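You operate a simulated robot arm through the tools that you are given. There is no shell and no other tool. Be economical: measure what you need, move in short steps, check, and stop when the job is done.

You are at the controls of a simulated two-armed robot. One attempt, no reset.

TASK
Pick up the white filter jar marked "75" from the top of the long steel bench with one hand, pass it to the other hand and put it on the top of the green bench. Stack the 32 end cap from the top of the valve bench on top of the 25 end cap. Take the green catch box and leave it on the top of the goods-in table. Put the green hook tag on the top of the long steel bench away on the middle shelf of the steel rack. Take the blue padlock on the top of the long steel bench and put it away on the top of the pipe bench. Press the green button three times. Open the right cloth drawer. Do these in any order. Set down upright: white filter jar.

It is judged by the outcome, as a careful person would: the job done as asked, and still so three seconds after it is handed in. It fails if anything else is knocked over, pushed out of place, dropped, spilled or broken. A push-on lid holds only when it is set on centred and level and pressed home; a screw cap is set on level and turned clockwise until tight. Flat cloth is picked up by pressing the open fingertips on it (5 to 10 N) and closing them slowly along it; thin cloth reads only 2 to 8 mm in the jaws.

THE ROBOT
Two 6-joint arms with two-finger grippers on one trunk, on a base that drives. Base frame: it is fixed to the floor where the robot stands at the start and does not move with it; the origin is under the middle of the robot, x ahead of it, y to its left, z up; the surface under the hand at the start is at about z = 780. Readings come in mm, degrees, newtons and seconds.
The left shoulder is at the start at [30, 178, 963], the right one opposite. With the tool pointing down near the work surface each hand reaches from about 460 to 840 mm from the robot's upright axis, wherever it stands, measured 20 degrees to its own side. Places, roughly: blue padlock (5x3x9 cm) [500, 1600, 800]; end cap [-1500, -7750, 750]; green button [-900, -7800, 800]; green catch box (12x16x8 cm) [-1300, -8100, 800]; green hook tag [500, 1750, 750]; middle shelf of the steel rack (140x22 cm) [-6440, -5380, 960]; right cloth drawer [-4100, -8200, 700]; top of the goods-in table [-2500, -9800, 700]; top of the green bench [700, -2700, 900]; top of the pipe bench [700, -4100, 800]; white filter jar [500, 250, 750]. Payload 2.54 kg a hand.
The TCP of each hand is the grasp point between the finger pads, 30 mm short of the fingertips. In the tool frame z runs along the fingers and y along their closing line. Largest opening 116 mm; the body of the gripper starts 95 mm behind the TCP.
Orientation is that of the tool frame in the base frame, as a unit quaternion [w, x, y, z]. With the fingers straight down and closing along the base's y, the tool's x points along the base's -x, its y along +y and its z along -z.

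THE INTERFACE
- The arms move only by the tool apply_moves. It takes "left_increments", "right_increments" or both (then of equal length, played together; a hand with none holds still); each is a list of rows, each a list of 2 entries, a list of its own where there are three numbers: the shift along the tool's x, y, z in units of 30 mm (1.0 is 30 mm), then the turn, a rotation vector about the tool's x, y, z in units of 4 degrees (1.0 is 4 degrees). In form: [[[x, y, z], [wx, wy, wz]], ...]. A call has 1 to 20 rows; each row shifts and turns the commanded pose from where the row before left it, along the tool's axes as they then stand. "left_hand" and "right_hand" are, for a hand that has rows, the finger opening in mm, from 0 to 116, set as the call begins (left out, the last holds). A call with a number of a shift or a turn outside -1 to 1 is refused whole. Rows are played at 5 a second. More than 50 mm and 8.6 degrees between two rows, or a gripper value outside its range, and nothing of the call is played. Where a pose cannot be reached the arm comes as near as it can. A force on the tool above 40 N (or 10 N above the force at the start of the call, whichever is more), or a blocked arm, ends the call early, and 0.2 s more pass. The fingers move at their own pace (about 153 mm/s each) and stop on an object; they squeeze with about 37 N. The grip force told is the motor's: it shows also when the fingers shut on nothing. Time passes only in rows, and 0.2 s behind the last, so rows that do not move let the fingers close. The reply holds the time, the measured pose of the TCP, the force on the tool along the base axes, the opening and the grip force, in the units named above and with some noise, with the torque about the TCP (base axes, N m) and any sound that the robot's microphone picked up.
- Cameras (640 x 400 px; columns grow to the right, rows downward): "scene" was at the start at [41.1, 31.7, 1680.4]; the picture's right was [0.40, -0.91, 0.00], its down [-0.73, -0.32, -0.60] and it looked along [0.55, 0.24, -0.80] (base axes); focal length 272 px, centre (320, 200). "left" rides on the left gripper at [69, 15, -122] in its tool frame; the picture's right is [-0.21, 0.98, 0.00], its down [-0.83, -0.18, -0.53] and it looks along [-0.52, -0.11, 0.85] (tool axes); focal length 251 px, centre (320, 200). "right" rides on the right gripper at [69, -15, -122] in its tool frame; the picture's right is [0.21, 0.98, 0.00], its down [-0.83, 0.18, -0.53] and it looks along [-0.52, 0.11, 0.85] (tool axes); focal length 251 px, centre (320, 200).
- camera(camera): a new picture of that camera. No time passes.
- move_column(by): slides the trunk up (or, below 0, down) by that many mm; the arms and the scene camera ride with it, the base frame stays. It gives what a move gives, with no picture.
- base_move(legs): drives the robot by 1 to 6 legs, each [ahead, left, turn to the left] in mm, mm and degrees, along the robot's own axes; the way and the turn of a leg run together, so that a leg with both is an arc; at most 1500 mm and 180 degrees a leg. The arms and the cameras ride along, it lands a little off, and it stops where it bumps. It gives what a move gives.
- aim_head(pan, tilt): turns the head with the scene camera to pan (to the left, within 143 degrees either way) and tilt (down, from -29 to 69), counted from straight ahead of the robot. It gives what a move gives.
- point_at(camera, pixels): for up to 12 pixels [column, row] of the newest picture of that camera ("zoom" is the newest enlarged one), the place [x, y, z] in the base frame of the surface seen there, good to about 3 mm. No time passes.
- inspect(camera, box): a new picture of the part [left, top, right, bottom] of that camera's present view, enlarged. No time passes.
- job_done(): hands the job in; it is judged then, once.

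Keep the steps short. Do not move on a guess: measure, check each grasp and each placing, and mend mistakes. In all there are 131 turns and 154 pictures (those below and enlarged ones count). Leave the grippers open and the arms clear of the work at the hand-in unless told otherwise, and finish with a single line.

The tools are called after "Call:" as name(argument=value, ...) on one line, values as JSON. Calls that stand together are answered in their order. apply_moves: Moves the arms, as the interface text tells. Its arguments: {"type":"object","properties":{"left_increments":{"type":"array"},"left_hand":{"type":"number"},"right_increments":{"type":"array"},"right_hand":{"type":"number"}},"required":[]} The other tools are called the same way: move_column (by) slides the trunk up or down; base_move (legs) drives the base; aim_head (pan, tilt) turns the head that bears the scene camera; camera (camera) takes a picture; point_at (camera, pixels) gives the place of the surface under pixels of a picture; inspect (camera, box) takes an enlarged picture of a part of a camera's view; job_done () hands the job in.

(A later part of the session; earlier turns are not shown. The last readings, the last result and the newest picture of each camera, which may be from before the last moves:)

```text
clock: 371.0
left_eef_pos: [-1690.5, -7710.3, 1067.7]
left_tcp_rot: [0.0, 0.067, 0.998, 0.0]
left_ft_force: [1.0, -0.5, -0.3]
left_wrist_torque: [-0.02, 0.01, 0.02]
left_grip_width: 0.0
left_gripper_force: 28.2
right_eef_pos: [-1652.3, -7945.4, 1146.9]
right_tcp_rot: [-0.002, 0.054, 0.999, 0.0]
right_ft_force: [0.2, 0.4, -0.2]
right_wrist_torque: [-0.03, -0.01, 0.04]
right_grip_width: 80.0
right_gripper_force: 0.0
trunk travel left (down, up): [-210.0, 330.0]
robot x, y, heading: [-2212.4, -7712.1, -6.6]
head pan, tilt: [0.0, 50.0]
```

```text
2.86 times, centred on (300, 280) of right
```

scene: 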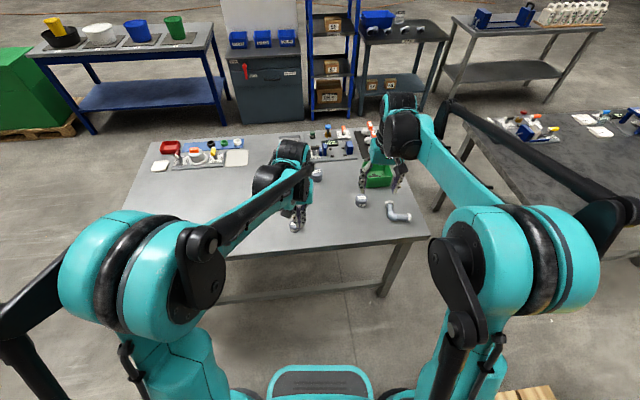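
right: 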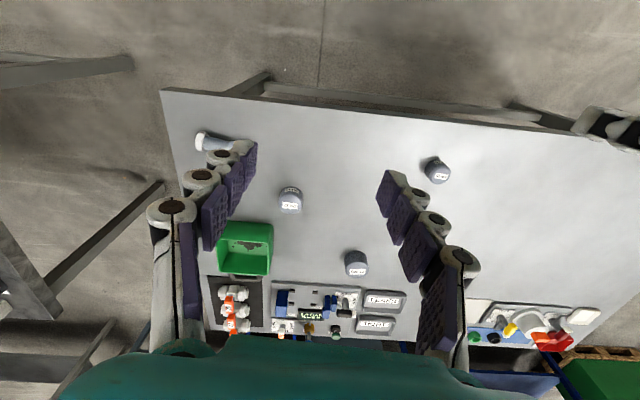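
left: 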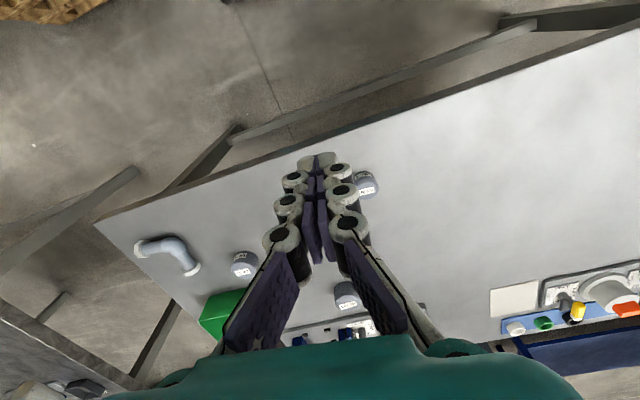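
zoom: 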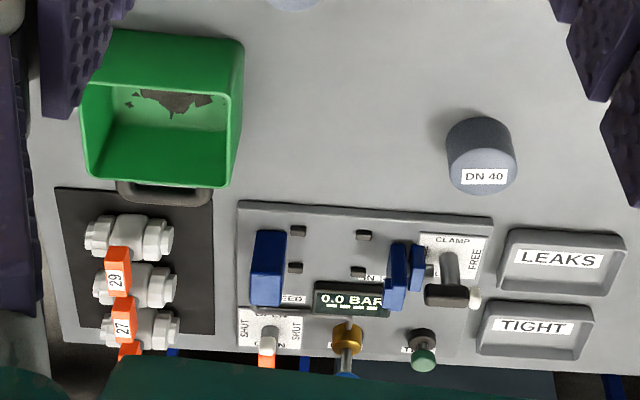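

DN 32 at (-1429,-7985, top 821); DN 25 at (-1518,-7692, top 814). Straighten the base, move up 130, and take the left hand out of the way.

Call:
base_move(legs=[[130, 0, 6.6]])

Call:
apply_moves(left_increments=[[[0, 1, -0.5], [0, 0, 0]], [[0, 1, -0.5], [0, 0, 0]], [[0, 1, -0.5], [0, 0, 0]], [[0, 1, -0.5], [0, 0, 0]], [[0, 1, -0.5], [0, 0, 0]], [[0, 1, -0.5], [0, 0, 0]], [[0, 1, 0], [0, 0, 0]], [[0, 0, 0], [0, 0, 0]]], left_hand=80)

Call:
camera(camera="right")

```text
clock: 372.3
left_eef_pos: [-1562.1, -7656.3, 1068.1]
left_tcp_rot: [0.001, 0.01, 1.0, 0.0]
left_ft_force: [0.7, 0.2, 0.4]
left_wrist_torque: [0.01, 0.06, -0.02]
left_grip_width: 0.0
left_gripper_force: 28.7
right_eef_pos: [-1497.8, -7887.2, 1145.3]
right_tcp_rot: [-0.002, -0.004, 1.0, 0.0]
right_ft_force: [0.2, -0.8, -1.1]
right_wrist_torque: [-0.02, 0.06, 0.0]
right_grip_width: 80.1
right_gripper_force: 0.1
trunk travel left (down, up): [-210.0, 330.0]
robot x, y, heading: [-2081.1, -7715.8, 0.2]
head pan, tilt: [0.0, 50.0]
```

```text
clock: 374.1
left_eef_pos: [-1558.1, -7448.2, 1159.6]
left_tcp_rot: [0.002, 0.01, 1.0, 0.001]
left_ft_force: [0.5, 0.0, 0.1]
left_wrist_torque: [-0.01, -0.02, 0.02]
left_grip_width: 79.8
left_gripper_force: 0.0
right_eef_pos: [-1498.1, -7888.5, 1147.2]
right_tcp_rot: [-0.003, -0.004, 1.0, 0.0]
right_ft_force: [0.1, -0.1, -0.9]
right_wrist_torque: [0.0, -0.02, 0.0]
right_grip_width: 79.8
right_gripper_force: 0.0
trunk travel left (down, up): [-210.0, 330.0]
robot x, y, heading: [-2083.2, -7720.6, -0.1]
head pan, tilt: [0.0, 50.0]
```

```text
50 pictures are left
```

right: 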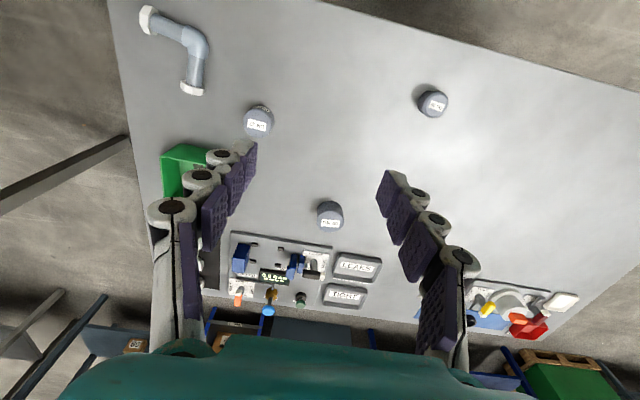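

Call:
inspect(camera="right", box=[220, 70, 460, 150])

Call:
point_at(camera="right", pixels=[[258, 125], [246, 124], [270, 124], [258, 116], [258, 135], [434, 105], [422, 105], [445, 105], [434, 97], [435, 114]])

```text
2.67 times, centred on (340, 110) of right
```

zoom: 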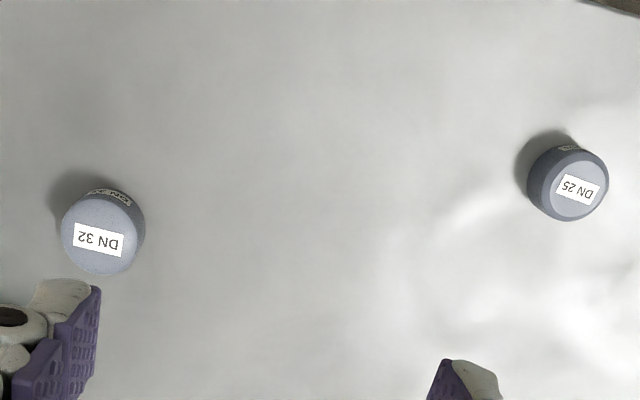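

```text
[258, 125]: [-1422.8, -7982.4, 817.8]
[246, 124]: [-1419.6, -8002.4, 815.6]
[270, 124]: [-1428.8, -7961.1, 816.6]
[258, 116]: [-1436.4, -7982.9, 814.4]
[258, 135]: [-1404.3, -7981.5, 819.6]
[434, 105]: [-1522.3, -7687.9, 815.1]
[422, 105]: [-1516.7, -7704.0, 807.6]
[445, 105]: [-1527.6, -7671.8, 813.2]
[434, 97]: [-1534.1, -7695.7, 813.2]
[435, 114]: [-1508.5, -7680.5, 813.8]
```

Bring the right hand over DN 32 and stop at z≈900 for a check.

Call:
apply_moves(right_increments=[[[-0.85, -1, 0], [0, 0, 0]], [[-0.85, -1, 0], [0, 0, 0]], [[-0.83, -1.0, 0], [0, 0, 0]], [[0, -0.1, 1], [0, 0, 0]], [[0, 0, 1], [0, 0, 0]], [[0, 0, 1], [0, 0, 0]], [[0, 0, 1], [0, 0, 0]], [[0, 0, 1], [0, 0, 0]], [[0, 0, 1], [0, 0, 0]], [[0, 0, 1], [0, 0, 0]], [[0, 0, 1], [0, 0, 0]], [[0, 0, 0], [0, 0, 0]]])

Call:
camera(camera="right")

Call:
point_at(camera="right", pixels=[[320, 130], [300, 130], [340, 130], [320, 115], [320, 145], [320, 160]])

```text
clock: 376.7
left_eef_pos: [-1559.3, -7447.9, 1158.5]
left_tcp_rot: [0.001, 0.011, 1.0, 0.0]
left_ft_force: [0.1, 0.6, -0.2]
left_wrist_torque: [0.0, -0.03, -0.01]
left_grip_width: 80.0
left_gripper_force: 0.0
right_eef_pos: [-1423.7, -7983.0, 907.3]
right_tcp_rot: [-0.002, -0.004, 1.0, 0.001]
right_ft_force: [-0.1, -1.3, 0.3]
right_wrist_torque: [0.0, -0.03, -0.01]
right_grip_width: 79.9
right_gripper_force: 0.0
trunk travel left (down, up): [-210.0, 330.0]
robot x, y, heading: [-2084.1, -7714.7, -0.2]
head pan, tilt: [0.0, 50.0]
```

```text
48 pictures are left
```

right: 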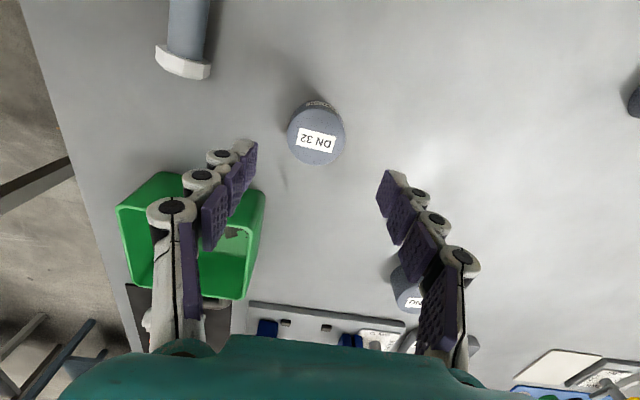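

```text
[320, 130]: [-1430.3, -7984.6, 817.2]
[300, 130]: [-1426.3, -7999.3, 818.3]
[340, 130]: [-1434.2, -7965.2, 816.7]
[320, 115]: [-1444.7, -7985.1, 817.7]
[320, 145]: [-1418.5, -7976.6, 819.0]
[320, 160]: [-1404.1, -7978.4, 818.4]
```

Centre (-1425,-7985). Descend to z≈820, close, lift.

Call:
apply_moves(right_increments=[[[0.03, -0.06, 0.9], [0, 0, 0]], [[0, 0, 0.9], [0, 0, 0]], [[0, 0, 0.9], [0, 0, 0]], [[0, 0, 0.2], [0, 0, 0]], [[0, 0, 0], [0, 0, 0]]])

Call:
apply_moves(right_increments=[[[0, 0, 0], [0, 0, 0]], [[0, 0, 0], [0, 0, 0]], [[0, 0, 0], [0, 0, 0]], [[0, 0, -0.3], [0, 0, 0]], [[0, 0, -0.9], [0, 0, 0]], [[0, 0, -1], [0, 0, 0]], [[0, 0, -1], [0, 0, 0]], [[0, 0, -1], [0, 0, 0]], [[0, 0, -1], [0, 0, 0]], [[0, 0, 0], [0, 0, 0]]], right_hand=25)

```text
clock: 377.9
left_eef_pos: [-1557.7, -7446.9, 1158.0]
left_tcp_rot: [0.001, 0.01, 1.0, 0.001]
left_ft_force: [0.6, 0.4, 0.1]
left_wrist_torque: [-0.01, 0.01, 0.05]
left_grip_width: 80.1
left_gripper_force: 0.0
right_eef_pos: [-1423.1, -7982.4, 818.8]
right_tcp_rot: [-0.001, -0.004, 1.0, 0.0]
right_ft_force: [0.2, 0.8, -0.2]
right_wrist_torque: [0.01, 0.02, -0.04]
right_grip_width: 80.1
right_gripper_force: 0.0
trunk travel left (down, up): [-210.0, 330.0]
robot x, y, heading: [-2079.2, -7715.9, -0.1]
head pan, tilt: [0.0, 50.0]
```

```text
clock: 380.1
left_eef_pos: [-1557.8, -7448.4, 1157.3]
left_tcp_rot: [0.001, 0.01, 1.0, 0.001]
left_ft_force: [-0.4, -0.1, 0.2]
left_wrist_torque: [0.02, 0.0, 0.02]
left_grip_width: 79.9
left_gripper_force: 0.0
right_eef_pos: [-1424.8, -7982.3, 975.2]
right_tcp_rot: [-0.001, -0.004, 1.0, 0.0]
right_ft_force: [0.7, 0.1, -0.2]
right_wrist_torque: [0.0, 0.0, 0.01]
right_grip_width: 52.4
right_gripper_force: 37.2
trunk travel left (down, up): [-210.0, 330.0]
robot x, y, heading: [-2082.9, -7716.4, -0.2]
head pan, tilt: [0.0, 50.0]
```

Held (52 mm). Measure DN 25 precisely from the left-hand and scene cameras before stacking.

Call:
inspect(camera="left", box=[0, 60, 240, 210])

Call:
inspect(camera="scene", box=[240, 180, 400, 280])

```text
2.67 times, centred on (120, 135) of left
```

zoom: 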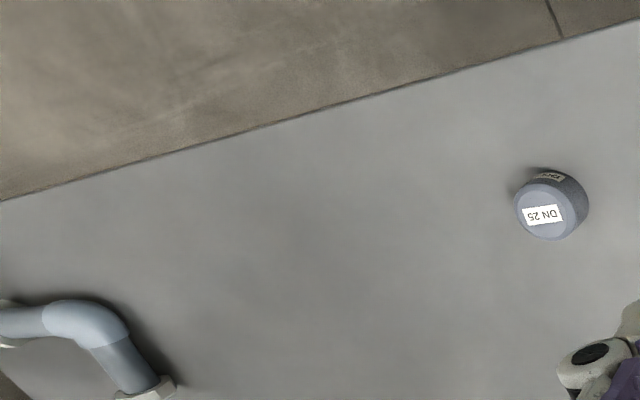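

```text
4.00 times, centred on (320, 230) of scene
```

zoom: 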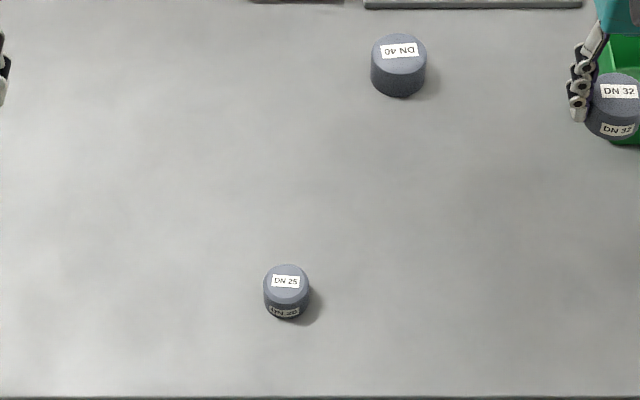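

Call:
point_at(camera="zoom", pixels=[[287, 281], [267, 281], [307, 281], [287, 268], [287, 295], [287, 310], [275, 272], [300, 272], [275, 292], [300, 292]])

```text
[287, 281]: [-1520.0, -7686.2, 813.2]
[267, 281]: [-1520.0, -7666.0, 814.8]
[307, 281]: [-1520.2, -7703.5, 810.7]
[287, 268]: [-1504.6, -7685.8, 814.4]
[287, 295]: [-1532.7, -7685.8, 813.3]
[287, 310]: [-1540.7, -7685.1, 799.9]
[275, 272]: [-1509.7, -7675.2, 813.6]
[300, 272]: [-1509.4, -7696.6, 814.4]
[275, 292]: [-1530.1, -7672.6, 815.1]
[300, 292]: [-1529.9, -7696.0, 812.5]
```

DN 25 centre (-1521,-7685), top 814. Move DN 32 above it.

Call:
apply_moves(right_increments=[[[0.32, 0.99, 0], [0, 0, 0]], [[0.32, 0.99, 0], [0, 0, 0]], [[0.32, 0.99, 0], [0, 0, 0]], [[0.32, 0.99, 0], [0, 0, 0]], [[0.32, 0.99, 0], [0, 0, 0]], [[0.32, 0.99, 0], [0, 0, 0]], [[0.32, 0.99, 0], [0, 0, 0]], [[0.32, 0.99, 0], [0, 0, 0]], [[0.32, 0.99, 0], [0, 0, 0]], [[0.32, 0.99, 0], [0, 0, 0]], [[0, 0, 1], [0, 0, 0]], [[0, 0, 1], [0, 0, 0]], [[0, 0, 1], [0, 0, 0]], [[0, 0, 0], [0, 0, 0]]])

Call:
inspect(camera="scene", box=[240, 160, 400, 280])

Call:
inspect(camera="left", box=[100, 60, 340, 210])

```text
clock: 383.1
left_eef_pos: [-1557.4, -7448.5, 1159.1]
left_tcp_rot: [0.002, 0.01, 1.0, 0.0]
left_ft_force: [-0.4, 0.7, -0.2]
left_wrist_torque: [0.02, -0.02, -0.02]
left_grip_width: 80.0
left_gripper_force: 0.0
right_eef_pos: [-1524.4, -7684.3, 886.3]
right_tcp_rot: [-0.002, -0.005, 1.0, 0.0]
right_ft_force: [-0.2, 0.7, -0.3]
right_wrist_torque: [0.01, 0.01, 0.02]
right_grip_width: 52.3
right_gripper_force: 37.0
trunk travel left (down, up): [-210.0, 330.0]
robot x, y, heading: [-2080.8, -7719.4, 0.0]
head pan, tilt: [0.0, 50.0]
```

```text
3.33 times, centred on (320, 220) of scene
```

zoom: 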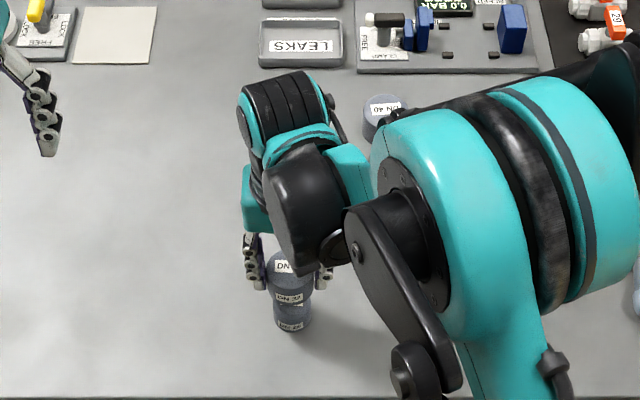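

```text
2.67 times, centred on (220, 135) of left
```

zoom: 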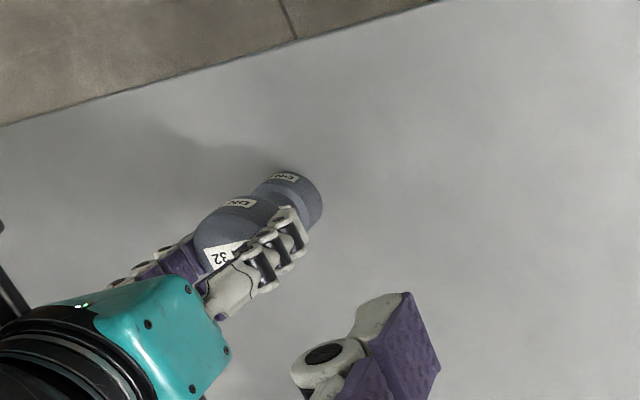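

Nudge +3 mm in x, then lower to near contact.

Call:
apply_moves(right_increments=[[[-0.11, -0.03, 0.3], [0, 0, 0]], [[0, 0, 0.4], [0, 0, 0]], [[0, 0, 0.25], [0, 0, 0]], [[0, 0, 0], [0, 0, 0]]])

Call:
inspect(camera="scene", box=[280, 220, 340, 260])

```text
clock: 384.1
left_eef_pos: [-1557.5, -7448.9, 1159.1]
left_tcp_rot: [0.001, 0.01, 1.0, -0.001]
left_ft_force: [0.3, 1.0, -0.6]
left_wrist_torque: [0.01, 0.03, 0.02]
left_grip_width: 79.9
left_gripper_force: 0.1
right_eef_pos: [-1519.3, -7686.6, 855.9]
right_tcp_rot: [-0.002, -0.005, 1.0, 0.0]
right_ft_force: [-0.9, 0.1, -1.0]
right_wrist_torque: [0.0, 0.01, -0.03]
right_grip_width: 52.4
right_gripper_force: 36.2
trunk travel left (down, up): [-210.0, 330.0]
robot x, y, heading: [-2082.5, -7716.9, 0.0]
head pan, tilt: [0.0, 50.0]
```

```text
10.00 times, centred on (310, 240) of scene
```

zoom: 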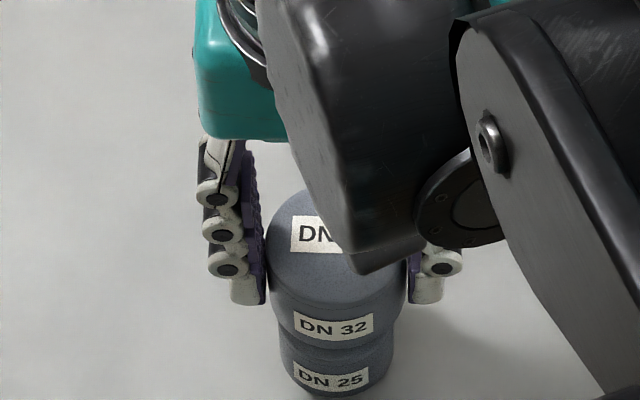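

Laterally centred. Lower gently onto DN 25.

Call:
apply_moves(right_increments=[[[0, 0, 0.05], [0, 0, 0]], [[0, 0, 0.04], [0, 0, 0]], [[0, 0, 0], [0, 0, 0]]])

```text
clock: 384.9
left_eef_pos: [-1557.2, -7447.9, 1159.4]
left_tcp_rot: [0.001, 0.01, 1.0, 0.0]
left_ft_force: [0.2, -0.2, -0.2]
left_wrist_torque: [0.02, -0.04, -0.01]
left_grip_width: 80.0
left_gripper_force: 0.1
right_eef_pos: [-1519.7, -7685.5, 853.9]
right_tcp_rot: [-0.002, -0.004, 1.0, 0.0]
right_ft_force: [0.6, 0.0, -0.9]
right_wrist_torque: [0.0, -0.02, 0.01]
right_grip_width: 52.4
right_gripper_force: 37.1
trunk travel left (down, up): [-210.0, 330.0]
robot x, y, heading: [-2083.6, -7716.8, 0.1]
head pan, tilt: [0.0, 50.0]
```

Call:
apply_moves(right_increments=[[[0, 0, 0.04], [0, 0, 0]], [[0, 0, 0.04], [0, 0, 0]], [[0, 0, 0], [0, 0, 0]]])

```text
clock: 385.7
left_eef_pos: [-1558.8, -7448.3, 1158.2]
left_tcp_rot: [0.001, 0.01, 1.0, 0.0]
left_ft_force: [-0.4, -0.4, -0.3]
left_wrist_torque: [-0.02, 0.02, 0.01]
left_grip_width: 79.7
left_gripper_force: 0.1
right_eef_pos: [-1519.3, -7685.3, 851.0]
right_tcp_rot: [-0.002, -0.004, 1.0, 0.0]
right_ft_force: [0.2, -0.2, -1.8]
right_wrist_torque: [0.0, 0.03, -0.01]
right_grip_width: 52.3
right_gripper_force: 37.4
trunk travel left (down, up): [-210.0, 330.0]
robot x, y, heading: [-2081.8, -7712.2, 0.0]
head pan, tilt: [0.0, 50.0]
```

Call:
apply_moves(right_increments=[[[0, 0, 0.04], [0, 0, 0]], [[0, 0, 0.03], [0, 0, 0]], [[0, 0, 0], [0, 0, 0]]])

Call:
inspect(camera="scene", box=[280, 220, 340, 260])

```text
clock: 386.5
left_eef_pos: [-1558.0, -7447.0, 1158.2]
left_tcp_rot: [0.001, 0.01, 1.0, 0.0]
left_ft_force: [-0.6, 0.5, -0.2]
left_wrist_torque: [-0.01, -0.02, 0.0]
left_grip_width: 80.1
left_gripper_force: 0.1
right_eef_pos: [-1519.8, -7686.0, 851.8]
right_tcp_rot: [-0.002, -0.005, 1.0, 0.0]
right_ft_force: [-0.2, -0.1, -0.7]
right_wrist_torque: [0.0, 0.0, 0.02]
right_grip_width: 52.3
right_gripper_force: 37.0
trunk travel left (down, up): [-210.0, 330.0]
robot x, y, heading: [-2081.9, -7717.6, -0.3]
head pan, tilt: [0.0, 50.0]
```

```text
10.00 times, centred on (310, 240) of scene
```

zoom: 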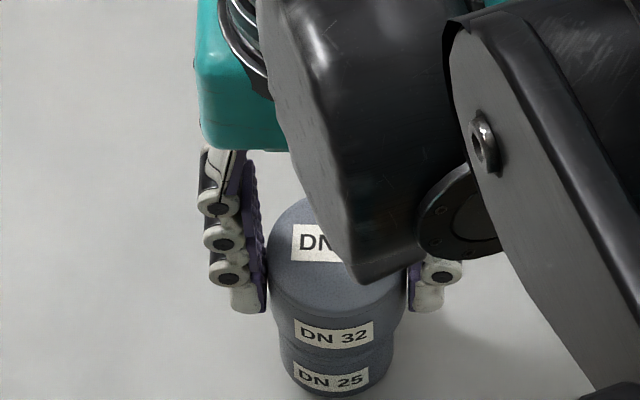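

Still no load. Lower further in 1 mm rows.

Call:
apply_moves(right_increments=[[[0, 0, 0.04], [0, 0, 0]], [[0, 0, 0.04], [0, 0, 0]], [[0, 0, 0.04], [0, 0, 0]], [[0, 0, 0], [0, 0, 0]]])

```text
clock: 387.5
left_eef_pos: [-1558.1, -7447.0, 1159.7]
left_tcp_rot: [0.001, 0.011, 1.0, 0.0]
left_ft_force: [-1.5, -0.6, -1.0]
left_wrist_torque: [0.0, -0.02, 0.0]
left_grip_width: 80.0
left_gripper_force: 0.0
right_eef_pos: [-1519.4, -7686.4, 846.8]
right_tcp_rot: [-0.001, -0.005, 1.0, 0.0]
right_ft_force: [0.3, -0.1, -1.3]
right_wrist_torque: [0.0, 0.01, 0.03]
right_grip_width: 52.0
right_gripper_force: 36.5
trunk travel left (down, up): [-210.0, 330.0]
robot x, y, heading: [-2082.2, -7718.2, -0.2]
head pan, tilt: [0.0, 50.0]
```

Call:
inspect(camera="scene", box=[280, 220, 340, 260])

Call:
apply_moves(right_increments=[[[0, 0, 0.05], [0, 0, 0]], [[0, 0, 0.05], [0, 0, 0]], [[0, 0, 0], [0, 0, 0]]])

Call:
inspect(camera="scene", box=[280, 220, 340, 260])

```text
10.00 times, centred on (310, 240) of scene
```

zoom: 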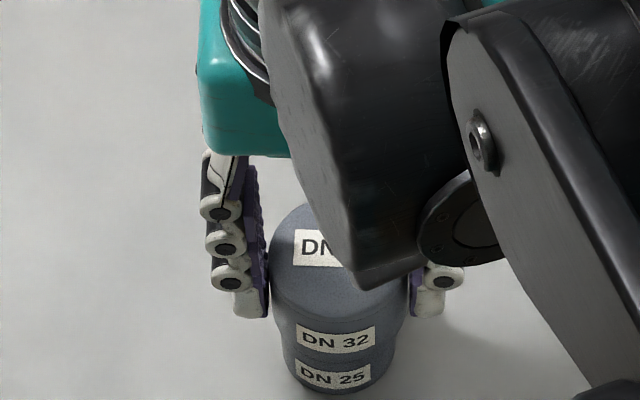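

```text
clock: 388.3
left_eef_pos: [-1558.9, -7448.7, 1158.5]
left_tcp_rot: [0.0, 0.011, 1.0, 0.0]
left_ft_force: [-0.6, 0.8, 1.1]
left_wrist_torque: [-0.01, 0.0, -0.03]
left_grip_width: 80.3
left_gripper_force: 0.1
right_eef_pos: [-1520.4, -7686.3, 845.4]
right_tcp_rot: [-0.002, -0.005, 1.0, 0.0]
right_ft_force: [-0.7, 0.1, -0.4]
right_wrist_torque: [0.01, -0.04, -0.01]
right_grip_width: 52.0
right_gripper_force: 37.2
trunk travel left (down, up): [-210.0, 330.0]
robot x, y, heading: [-2082.3, -7718.3, 0.3]
head pan, tilt: [0.0, 50.0]
```

```text
10.00 times, centred on (310, 240) of scene
```

zoom: 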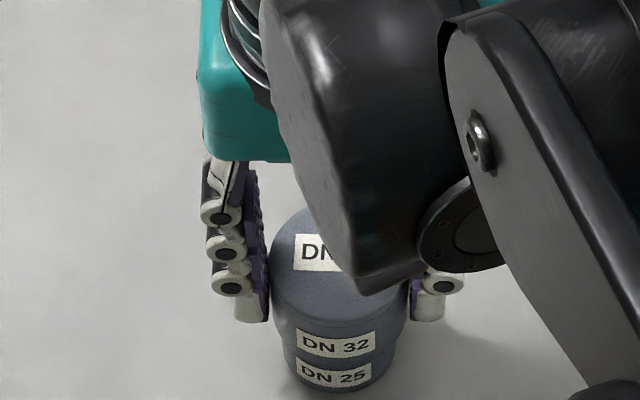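

No contact though the rim is below DN 25's top: DN 32 seems to be a hollow cap going over DN 25. Keep lowering with force watch.

Call:
apply_moves(right_increments=[[[0, 0, 0.06], [0, 0, 0]], [[0, 0, 0.06], [0, 0, 0]], [[0, 0, 0.06], [0, 0, 0]], [[0, 0, 0.06], [0, 0, 0]], [[0, 0, 0.06], [0, 0, 0]], [[0, 0, 0], [0, 0, 0]]])

Call:
inspect(camera="scene", box=[280, 220, 340, 260])

```text
clock: 389.7
left_eef_pos: [-1559.1, -7447.8, 1159.1]
left_tcp_rot: [0.002, 0.01, 1.0, 0.0]
left_ft_force: [1.1, -0.9, -0.8]
left_wrist_torque: [-0.01, -0.04, 0.02]
left_grip_width: 80.0
left_gripper_force: 0.1
right_eef_pos: [-1520.4, -7686.5, 836.9]
right_tcp_rot: [-0.001, -0.003, 1.0, 0.0]
right_ft_force: [1.9, -4.1, 26.9]
right_wrist_torque: [-0.19, -0.15, 0.0]
right_grip_width: 52.4
right_gripper_force: 36.6
trunk travel left (down, up): [-210.0, 330.0]
robot x, y, heading: [-2082.2, -7714.7, 0.1]
head pan, tilt: [0.0, 50.0]
```

```text
10.00 times, centred on (310, 240) of scene
```

zoom: 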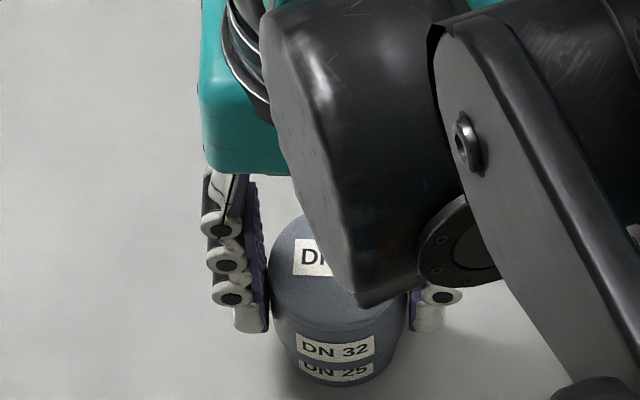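

Contact (27 N) — nested and seated. Ease 1 mm, open, rise.

Call:
apply_moves(right_increments=[[[0, 0, -0.03], [0, 0, 0]], [[0, 0, 0], [0, 0, 0]]])

Call:
apply_moves(right_increments=[[[0, 0, 0], [0, 0, 0]], [[0, 0, 0], [0, 0, 0]], [[0, 0, -0.5], [0, 0, 0]], [[0, 0, -1], [0, 0, 0]], [[0, 0, -1], [0, 0, 0]], [[0, 0, -1], [0, 0, 0]], [[0, 0, -1], [0, 0, 0]], [[0, 0, -1], [0, 0, 0]], [[0, -1, -1], [0, 0, 0]], [[0, -1, 0], [0, 0, 0]], [[0, -1, 0], [0, 0, 0]], [[0, -1, 0], [0, 0, 0]]], right_hand=80)

Call:
inspect(camera="scene", box=[260, 150, 420, 270])

```text
clock: 390.3
left_eef_pos: [-1560.8, -7449.1, 1159.6]
left_tcp_rot: [0.002, 0.01, 1.0, 0.001]
left_ft_force: [0.3, 1.6, 0.1]
left_wrist_torque: [0.0, 0.0, 0.01]
left_grip_width: 80.1
left_gripper_force: 0.1
right_eef_pos: [-1520.9, -7685.7, 837.5]
right_tcp_rot: [-0.002, -0.005, 1.0, 0.0]
right_ft_force: [1.2, -6.8, 20.1]
right_wrist_torque: [-0.25, -0.09, 0.0]
right_grip_width: 52.0
right_gripper_force: 36.8
trunk travel left (down, up): [-210.0, 330.0]
robot x, y, heading: [-2078.3, -7717.3, 0.1]
head pan, tilt: [0.0, 50.0]
```

```text
clock: 392.9
left_eef_pos: [-1558.2, -7447.7, 1158.7]
left_tcp_rot: [0.001, 0.01, 1.0, 0.001]
left_ft_force: [-0.3, -0.3, -0.3]
left_wrist_torque: [-0.05, -0.01, 0.03]
left_grip_width: 80.1
left_gripper_force: 0.1
right_eef_pos: [-1520.3, -7806.6, 1031.0]
right_tcp_rot: [-0.002, -0.004, 1.0, 0.001]
right_ft_force: [0.5, -0.9, 0.3]
right_wrist_torque: [0.04, 0.01, -0.04]
right_grip_width: 80.1
right_gripper_force: 0.0
trunk travel left (down, up): [-210.0, 330.0]
robot x, y, heading: [-2082.8, -7718.4, -0.1]
head pan, tilt: [0.0, 50.0]
```

```text
3.33 times, centred on (340, 210) of scene
```

zoom: 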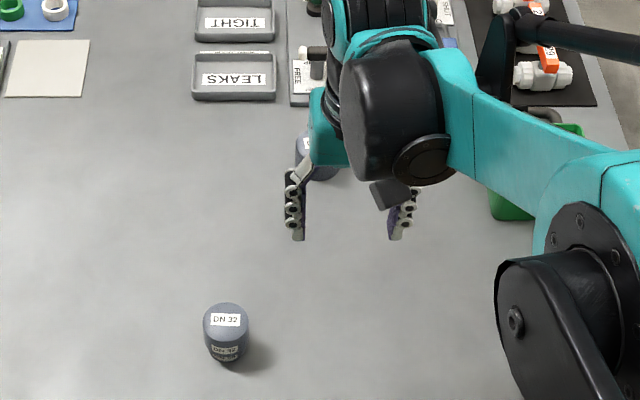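

DN 32 is stacked on DN 25. Next the green box: move the base nearer and take a close view.

Call:
base_move(legs=[[110, -230, 0]])

Call:
camera(camera="right")

Call:
inspect(camera="scene", box=[240, 100, 480, 260])

```text
clock: 394.5
left_eef_pos: [-1438.7, -7618.0, 1158.3]
left_tcp_rot: [0.001, 0.08, 0.997, 0.002]
left_ft_force: [1.1, -1.1, -0.6]
left_wrist_torque: [0.11, -0.01, 0.02]
left_grip_width: 79.9
left_gripper_force: 0.0
right_eef_pos: [-1449.7, -7978.4, 1030.1]
right_tcp_rot: [-0.003, 0.066, 0.998, 0.0]
right_ft_force: [1.0, -0.4, -0.6]
right_wrist_torque: [0.09, 0.05, 0.01]
right_grip_width: 80.4
right_gripper_force: 0.0
trunk travel left (down, up): [-210.0, 330.0]
robot x, y, heading: [-1995.0, -7810.1, -8.0]
head pan, tilt: [0.0, 50.0]
stopped in leg 1: the robot was blocked; the commanded pose is now the measured one
```

```text
37 pictures are left
```

right: 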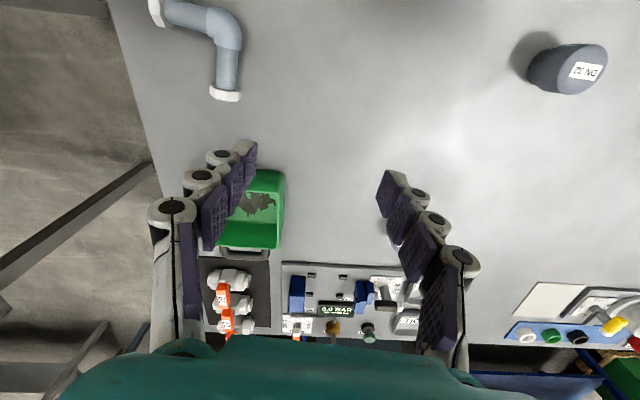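

```text
2.50 times, centred on (360, 180) of scene
```

zoom: 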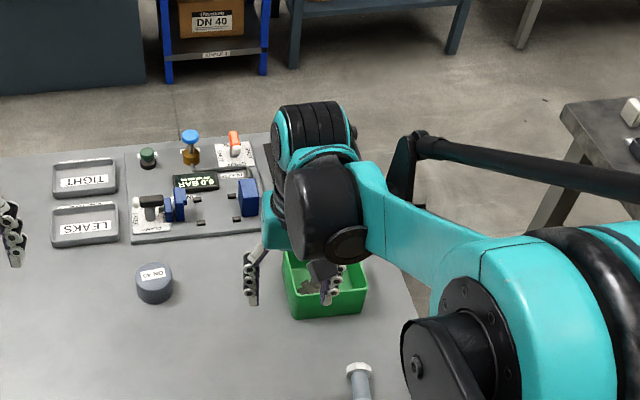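

The base was blocked (pallet behind-right). I step back left a little and measure the box.

Call:
point_at(camera="right", pixels=[[284, 174], [280, 246], [262, 172], [225, 247], [282, 210], [283, 195], [279, 230], [368, 335], [364, 327], [250, 240], [290, 210], [262, 205]])

Call:
base_move(legs=[[0, 45, 8]])

Call:
aim_head(pan=-120, tilt=50)

Call:
camera(camera="scene")

```text
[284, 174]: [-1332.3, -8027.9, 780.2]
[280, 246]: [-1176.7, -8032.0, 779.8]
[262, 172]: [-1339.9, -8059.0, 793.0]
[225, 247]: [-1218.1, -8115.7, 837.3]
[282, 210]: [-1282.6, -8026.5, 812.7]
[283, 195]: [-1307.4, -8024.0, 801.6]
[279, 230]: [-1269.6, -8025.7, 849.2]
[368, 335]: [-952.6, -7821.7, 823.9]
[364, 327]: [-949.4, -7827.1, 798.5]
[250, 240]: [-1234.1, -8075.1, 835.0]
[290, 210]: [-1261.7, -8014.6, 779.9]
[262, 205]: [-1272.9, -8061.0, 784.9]
```

```text
clock: 395.5
left_eef_pos: [-1468.4, -7492.3, 1158.4]
left_tcp_rot: [0.001, 0.011, 1.0, 0.0]
left_ft_force: [0.4, 0.5, 0.2]
left_wrist_torque: [-0.07, 0.0, 0.03]
left_grip_width: 79.9
left_gripper_force: 0.0
right_eef_pos: [-1430.9, -7852.3, 1031.5]
right_tcp_rot: [-0.002, -0.004, 1.0, -0.001]
right_ft_force: [0.1, 0.8, 1.0]
right_wrist_torque: [-0.03, -0.02, 0.03]
right_grip_width: 80.1
right_gripper_force: 0.0
trunk travel left (down, up): [-210.0, 330.0]
robot x, y, heading: [-1992.8, -7761.1, 0.1]
head pan, tilt: [0.0, 50.0]
```

```text
clock: 397.5
left_eef_pos: [-1468.7, -7494.8, 1158.6]
left_tcp_rot: [0.001, 0.01, 1.0, 0.001]
left_ft_force: [0.9, -1.6, -0.5]
left_wrist_torque: [-0.01, -0.01, -0.01]
left_grip_width: 79.9
left_gripper_force: 0.1
right_eef_pos: [-1429.6, -7853.0, 1030.5]
right_tcp_rot: [-0.001, -0.005, 1.0, 0.001]
right_ft_force: [-1.2, 0.1, 0.4]
right_wrist_torque: [-0.02, 0.0, 0.01]
right_grip_width: 80.2
right_gripper_force: 0.2
trunk travel left (down, up): [-210.0, 330.0]
robot x, y, heading: [-1993.0, -7761.4, 0.2]
head pan, tilt: [-120.0, 50.0]
```

```text
35 pictures are left
```

scene: 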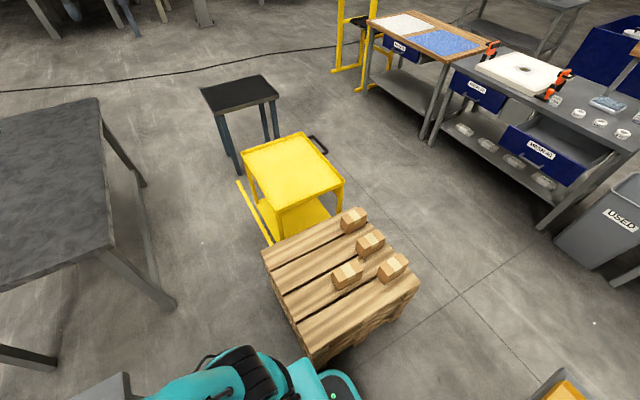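

Pallet is undisturbed. Box: north wall at y≈-8025, x −1340…−1215, rim ≈855. Move the right hand over the middle of that wall.

Call:
apply_moves(right_increments=[[[-0.85, -0.955, 0], [0, 0, 0]], [[-0.85, -0.955, 0], [0, 0, 0]], [[-0.85, -0.955, 0], [0, 0, 0]], [[-0.85, -0.955, 0], [0, 0, 0]], [[-0.85, -0.955, 0], [0, 0, 0]], [[-0.85, -0.955, 0], [0, 0, 0]], [[0, 0, 1], [0, 0, 0]], [[0, 0, 1], [0, 0, 0]], [[0, 0, 1], [0, 0, 0]], [[0, 0, 0.8], [0, 0, 0]], [[0, 0, 0], [0, 0, 0]]], right_hand=60)

Call:
camera(camera="right")

Call:
point_at(camera="right", pixels=[[320, 130], [310, 120], [310, 150], [300, 130], [330, 120], [290, 110], [315, 170], [280, 150]])

```text
clock: 399.9
left_eef_pos: [-1469.0, -7493.6, 1159.2]
left_tcp_rot: [0.002, 0.011, 1.0, 0.0]
left_ft_force: [0.3, -1.0, 0.4]
left_wrist_torque: [-0.02, -0.01, 0.0]
left_grip_width: 80.1
left_gripper_force: 0.0
right_eef_pos: [-1274.2, -8023.0, 915.4]
right_tcp_rot: [-0.002, -0.004, 1.0, -0.001]
right_ft_force: [-0.1, 0.7, 0.4]
right_wrist_torque: [-0.01, -0.01, -0.03]
right_grip_width: 60.1
right_gripper_force: 0.1
trunk travel left (down, up): [-210.0, 330.0]
robot x, y, heading: [-1992.9, -7765.2, 0.1]
head pan, tilt: [-120.0, 50.0]
```

```text
34 pictures are left
```

right: 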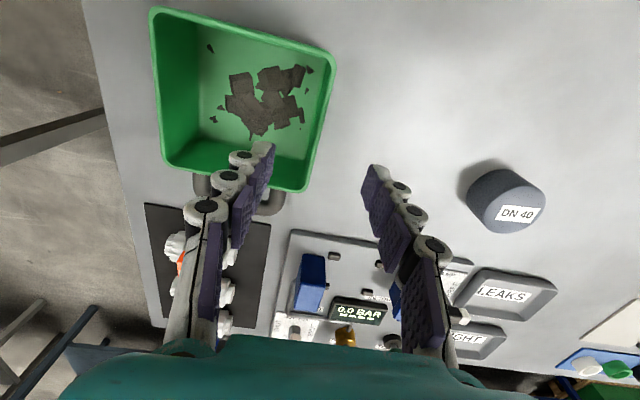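

```text
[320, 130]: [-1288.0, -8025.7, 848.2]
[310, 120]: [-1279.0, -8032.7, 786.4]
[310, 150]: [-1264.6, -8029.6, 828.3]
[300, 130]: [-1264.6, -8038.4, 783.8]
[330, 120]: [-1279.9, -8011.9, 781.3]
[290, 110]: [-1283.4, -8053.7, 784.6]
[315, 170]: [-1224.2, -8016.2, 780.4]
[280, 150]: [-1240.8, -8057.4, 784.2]
```

Rim of the north wall ≈ (-1285,-8028,850). Align, descend to z≈853, close on the wall, lift 40 mm and look.

Call:
apply_moves(right_increments=[[[0.37, -0.2, 0], [0, 0, 0]], [[0, 0, 0.7], [0, 0, 0]], [[0, 0, 0.7], [0, 0, 0]], [[0, 0, 0.65], [0, 0, 0]], [[0, 0, 0], [0, 0, 0]]])

Call:
apply_moves(right_increments=[[[0, 0, 0], [0, 0, 0]], [[0, 0, 0], [0, 0, 0]], [[0, 0, 0], [0, 0, 0]], [[0, 0, -0.2], [0, 0, 0]], [[0, 0, -0.4], [0, 0, 0]], [[0, 0, -0.7], [0, 0, 0]], [[0, 0, 0], [0, 0, 0]]], right_hand=0)

Call:
camera(camera="right")

Call:
aim_head(pan=-15, tilt=50)

Call:
camera(camera="scene")

```text
clock: 401.1
left_eef_pos: [-1468.5, -7494.3, 1159.0]
left_tcp_rot: [0.002, 0.01, 1.0, 0.0]
left_ft_force: [0.2, 0.3, -0.8]
left_wrist_torque: [0.02, -0.03, 0.01]
left_grip_width: 79.9
left_gripper_force: 0.1
right_eef_pos: [-1287.3, -8028.8, 856.9]
right_tcp_rot: [-0.002, -0.004, 1.0, 0.0]
right_ft_force: [-0.7, 0.1, 0.2]
right_wrist_torque: [-0.02, -0.03, 0.01]
right_grip_width: 59.7
right_gripper_force: 0.0
trunk travel left (down, up): [-210.0, 330.0]
robot x, y, heading: [-1994.5, -7763.0, 0.0]
head pan, tilt: [-120.0, 50.0]
```

```text
clock: 402.7
left_eef_pos: [-1469.4, -7492.8, 1157.8]
left_tcp_rot: [0.002, 0.01, 1.0, 0.0]
left_ft_force: [0.9, 1.0, 0.1]
left_wrist_torque: [0.0, 0.02, 0.0]
left_grip_width: 80.0
left_gripper_force: 0.1
right_eef_pos: [-1286.3, -8029.3, 895.3]
right_tcp_rot: [-0.003, -0.004, 1.0, 0.0]
right_ft_force: [0.1, 0.3, -1.0]
right_wrist_torque: [0.09, 0.01, 0.01]
right_grip_width: 6.2
right_gripper_force: 32.2
trunk travel left (down, up): [-210.0, 330.0]
robot x, y, heading: [-1992.1, -7765.8, 0.1]
head pan, tilt: [-120.0, 50.0]
```

```text
33 pictures are left
```

right: 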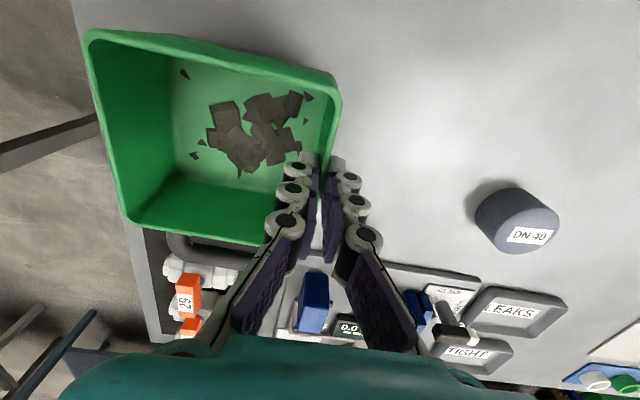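

```text
clock: 404.5
left_eef_pos: [-1467.8, -7494.7, 1158.9]
left_tcp_rot: [0.001, 0.011, 1.0, 0.001]
left_ft_force: [0.5, 0.4, -0.4]
left_wrist_torque: [0.02, 0.02, 0.0]
left_grip_width: 79.9
left_gripper_force: 0.0
right_eef_pos: [-1286.9, -8030.3, 896.1]
right_tcp_rot: [-0.002, -0.004, 1.0, 0.0]
right_ft_force: [0.7, 0.1, -1.6]
right_wrist_torque: [0.12, 0.02, -0.02]
right_grip_width: 5.7
right_gripper_force: 32.4
trunk travel left (down, up): [-210.0, 330.0]
robot x, y, heading: [-1991.5, -7759.9, -0.3]
head pan, tilt: [-15.0, 50.0]
```

```text
32 pictures are left
```

scene: 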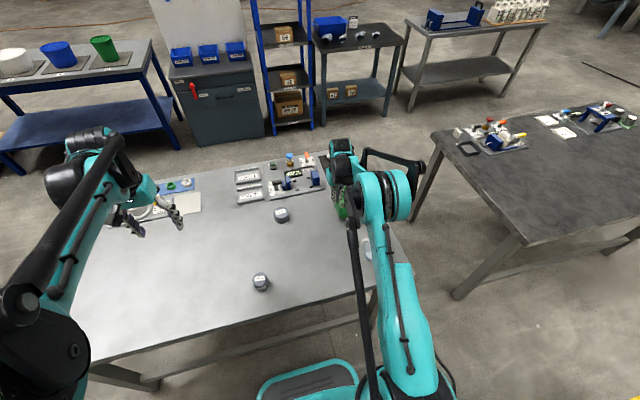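

Box gripped level (6 mm wall, ~0.1 N·m). The direct gap is too narrow, so I raise the column and go round by the north to the goods-in table's west side.

Call:
move_column(by=170)

Call:
base_move(legs=[[0, 1400, 0], [-600, 0, 0], [-570, 0, 0]])

```text
clock: 406.4
left_eef_pos: [-1469.0, -7494.0, 1328.7]
left_tcp_rot: [0.0, 0.01, 1.0, 0.0]
left_ft_force: [-0.1, -0.1, -0.7]
left_wrist_torque: [-0.01, 0.03, 0.01]
left_grip_width: 80.2
left_gripper_force: 0.1
right_eef_pos: [-1286.8, -8029.5, 1064.9]
right_tcp_rot: [-0.003, -0.004, 1.0, -0.001]
right_ft_force: [-0.1, 0.1, -1.6]
right_wrist_torque: [0.07, 0.04, 0.02]
right_grip_width: 5.9
right_gripper_force: 31.7
trunk travel left (down, up): [-380.0, 160.0]
robot x, y, heading: [-1993.8, -7762.8, 0.0]
head pan, tilt: [-15.0, 50.0]
```

```text
clock: 419.0
left_eef_pos: [-2572.2, -6105.9, 1328.5]
left_tcp_rot: [0.002, 0.026, 1.0, 0.001]
left_ft_force: [0.0, -0.1, 0.8]
left_wrist_torque: [0.0, 0.0, 0.04]
left_grip_width: 79.8
left_gripper_force: 0.1
right_eef_pos: [-2407.7, -6647.1, 1066.9]
right_tcp_rot: [-0.001, 0.01, 1.0, 0.0]
right_ft_force: [-0.5, -0.4, -1.9]
right_wrist_torque: [0.12, 0.01, -0.01]
right_grip_width: 6.0
right_gripper_force: 32.8
trunk travel left (down, up): [-380.0, 160.0]
robot x, y, heading: [-3105.8, -6362.2, -1.9]
head pan, tilt: [-15.0, 50.0]
```

Call:
base_move(legs=[[0, 0, -88.1], [0, -100, 0], [1000, 0, 0], [1000, 0, 0], [700, 0, 0]])

Call:
aim_head(pan=35, tilt=40)

Call:
camera(camera="scene")

```text
clock: 437.0
left_eef_pos: [-3037.9, -9601.3, 1328.5]
left_tcp_rot: [0.002, 0.728, 0.685, -0.001]
left_ft_force: [1.2, 0.0, -0.9]
left_wrist_torque: [0.02, 0.0, 0.0]
left_grip_width: 80.2
left_gripper_force: 0.1
right_eef_pos: [-3580.2, -9762.1, 1064.9]
right_tcp_rot: [-0.002, 0.718, 0.696, 0.002]
right_ft_force: [-0.7, 0.0, -1.8]
right_wrist_torque: [0.02, -0.11, -0.02]
right_grip_width: 5.9
right_gripper_force: 32.8
trunk travel left (down, up): [-380.0, 160.0]
robot x, y, heading: [-3282.8, -9064.9, -92.1]
head pan, tilt: [-15.0, 50.0]
```

```text
clock: 438.1
left_eef_pos: [-3037.5, -9600.4, 1328.3]
left_tcp_rot: [0.001, 0.728, 0.685, 0.001]
left_ft_force: [0.0, 0.0, 0.5]
left_wrist_torque: [0.0, -0.01, 0.01]
left_grip_width: 80.0
left_gripper_force: 0.0
right_eef_pos: [-3580.4, -9761.6, 1066.1]
right_tcp_rot: [-0.002, 0.718, 0.696, 0.002]
right_ft_force: [-0.1, 0.5, -1.7]
right_wrist_torque: [0.07, -0.09, -0.01]
right_grip_width: 5.8
right_gripper_force: 32.3
trunk travel left (down, up): [-380.0, 160.0]
robot x, y, heading: [-3284.6, -9066.8, -92.3]
head pan, tilt: [35.0, 40.0]
```

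```text
31 pictures are left
```

scene: 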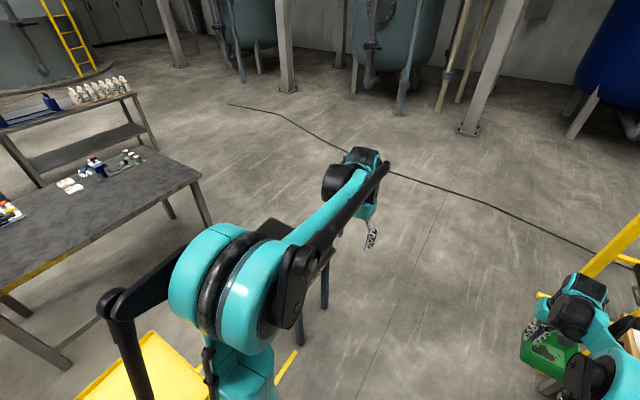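

Drive level with the table's west side, turn east with the box high, and view.

Call:
base_move(legs=[[392, 0, 0], [0, 0, 92.2], [35, 0, 0]])

Call:
camera(camera="right")

Call:
point_at(camera="right", pixels=[[60, 40], [200, 20], [350, 100], [400, 200], [450, 150], [60, 250], [120, 320], [500, 250], [300, 20], [180, 280]])

```text
clock: 445.0
left_eef_pos: [-2752.2, -9171.0, 1329.3]
left_tcp_rot: [0.002, -0.006, 1.0, 0.001]
left_ft_force: [0.1, 0.0, 0.1]
left_wrist_torque: [0.03, 0.0, 0.02]
left_grip_width: 80.0
left_gripper_force: 0.1
right_eef_pos: [-2552.8, -9701.7, 1066.3]
right_tcp_rot: [-0.002, -0.02, 1.0, 0.0]
right_ft_force: [-0.3, 0.6, -1.5]
right_wrist_torque: [0.08, 0.04, -0.01]
right_grip_width: 6.0
right_gripper_force: 32.1
trunk travel left (down, up): [-380.0, 160.0]
robot x, y, heading: [-3268.6, -9455.6, 2.0]
head pan, tilt: [35.0, 40.0]
```

```text
30 pictures are left
```

right: 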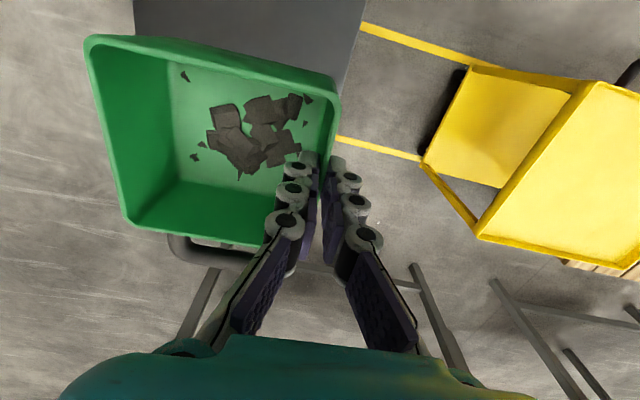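

```text
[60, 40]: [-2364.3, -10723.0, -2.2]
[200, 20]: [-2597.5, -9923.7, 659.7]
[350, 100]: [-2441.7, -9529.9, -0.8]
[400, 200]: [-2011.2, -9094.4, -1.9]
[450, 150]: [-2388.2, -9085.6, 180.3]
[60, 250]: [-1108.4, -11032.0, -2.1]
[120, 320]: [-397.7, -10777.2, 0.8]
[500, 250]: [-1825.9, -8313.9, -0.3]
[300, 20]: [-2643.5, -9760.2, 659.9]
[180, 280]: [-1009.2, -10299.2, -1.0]
```

Box sits above the table interior (box centre ≈ (−2553,−9779), table x −2740…−2330, y −10010…−9640). Lower.

Call:
move_column(by=-305)

Call:
apply_moves(right_increments=[[[0, 0, 0.4], [0, 0, 0]], [[0, 0, 0.15], [0, 0, 0]], [[0, 0, 0.1], [0, 0, 0]], [[0, 0, 0.05], [0, 0, 0]], [[0, 0, 0.05], [0, 0, 0]], [[0, 0, 0.05], [0, 0, 0]], [[0, 0, 0], [0, 0, 0]]])

Call:
camera(camera="right")

```text
clock: 448.1
left_eef_pos: [-2749.5, -9172.0, 1024.6]
left_tcp_rot: [0.001, -0.006, 1.0, 0.001]
left_ft_force: [0.1, 0.0, -0.5]
left_wrist_torque: [-0.01, 0.0, 0.02]
left_grip_width: 80.1
left_gripper_force: 0.2
right_eef_pos: [-2550.4, -9701.1, 761.3]
right_tcp_rot: [-0.003, -0.021, 1.0, -0.001]
right_ft_force: [-0.2, -0.3, -1.1]
right_wrist_torque: [0.11, 0.05, -0.03]
right_grip_width: 6.0
right_gripper_force: 32.5
trunk travel left (down, up): [-75.0, 465.0]
robot x, y, heading: [-3264.8, -9457.1, 1.6]
head pan, tilt: [35.0, 40.0]
```

```text
clock: 449.7
left_eef_pos: [-2751.4, -9171.6, 1023.9]
left_tcp_rot: [0.001, -0.006, 1.0, 0.0]
left_ft_force: [0.0, 0.0, -0.9]
left_wrist_torque: [0.02, -0.01, -0.01]
left_grip_width: 79.8
left_gripper_force: 0.0
right_eef_pos: [-2550.5, -9700.3, 736.7]
right_tcp_rot: [-0.002, -0.021, 1.0, -0.001]
right_ft_force: [-0.1, -0.7, -2.2]
right_wrist_torque: [0.06, -0.03, 0.0]
right_grip_width: 5.5
right_gripper_force: 32.4
trunk travel left (down, up): [-75.0, 465.0]
robot x, y, heading: [-3265.8, -9460.1, 2.1]
head pan, tilt: [35.0, 40.0]
```

```text
29 pictures are left
```

right: 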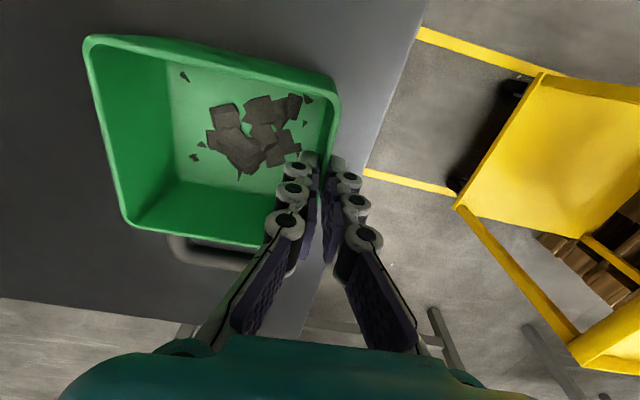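

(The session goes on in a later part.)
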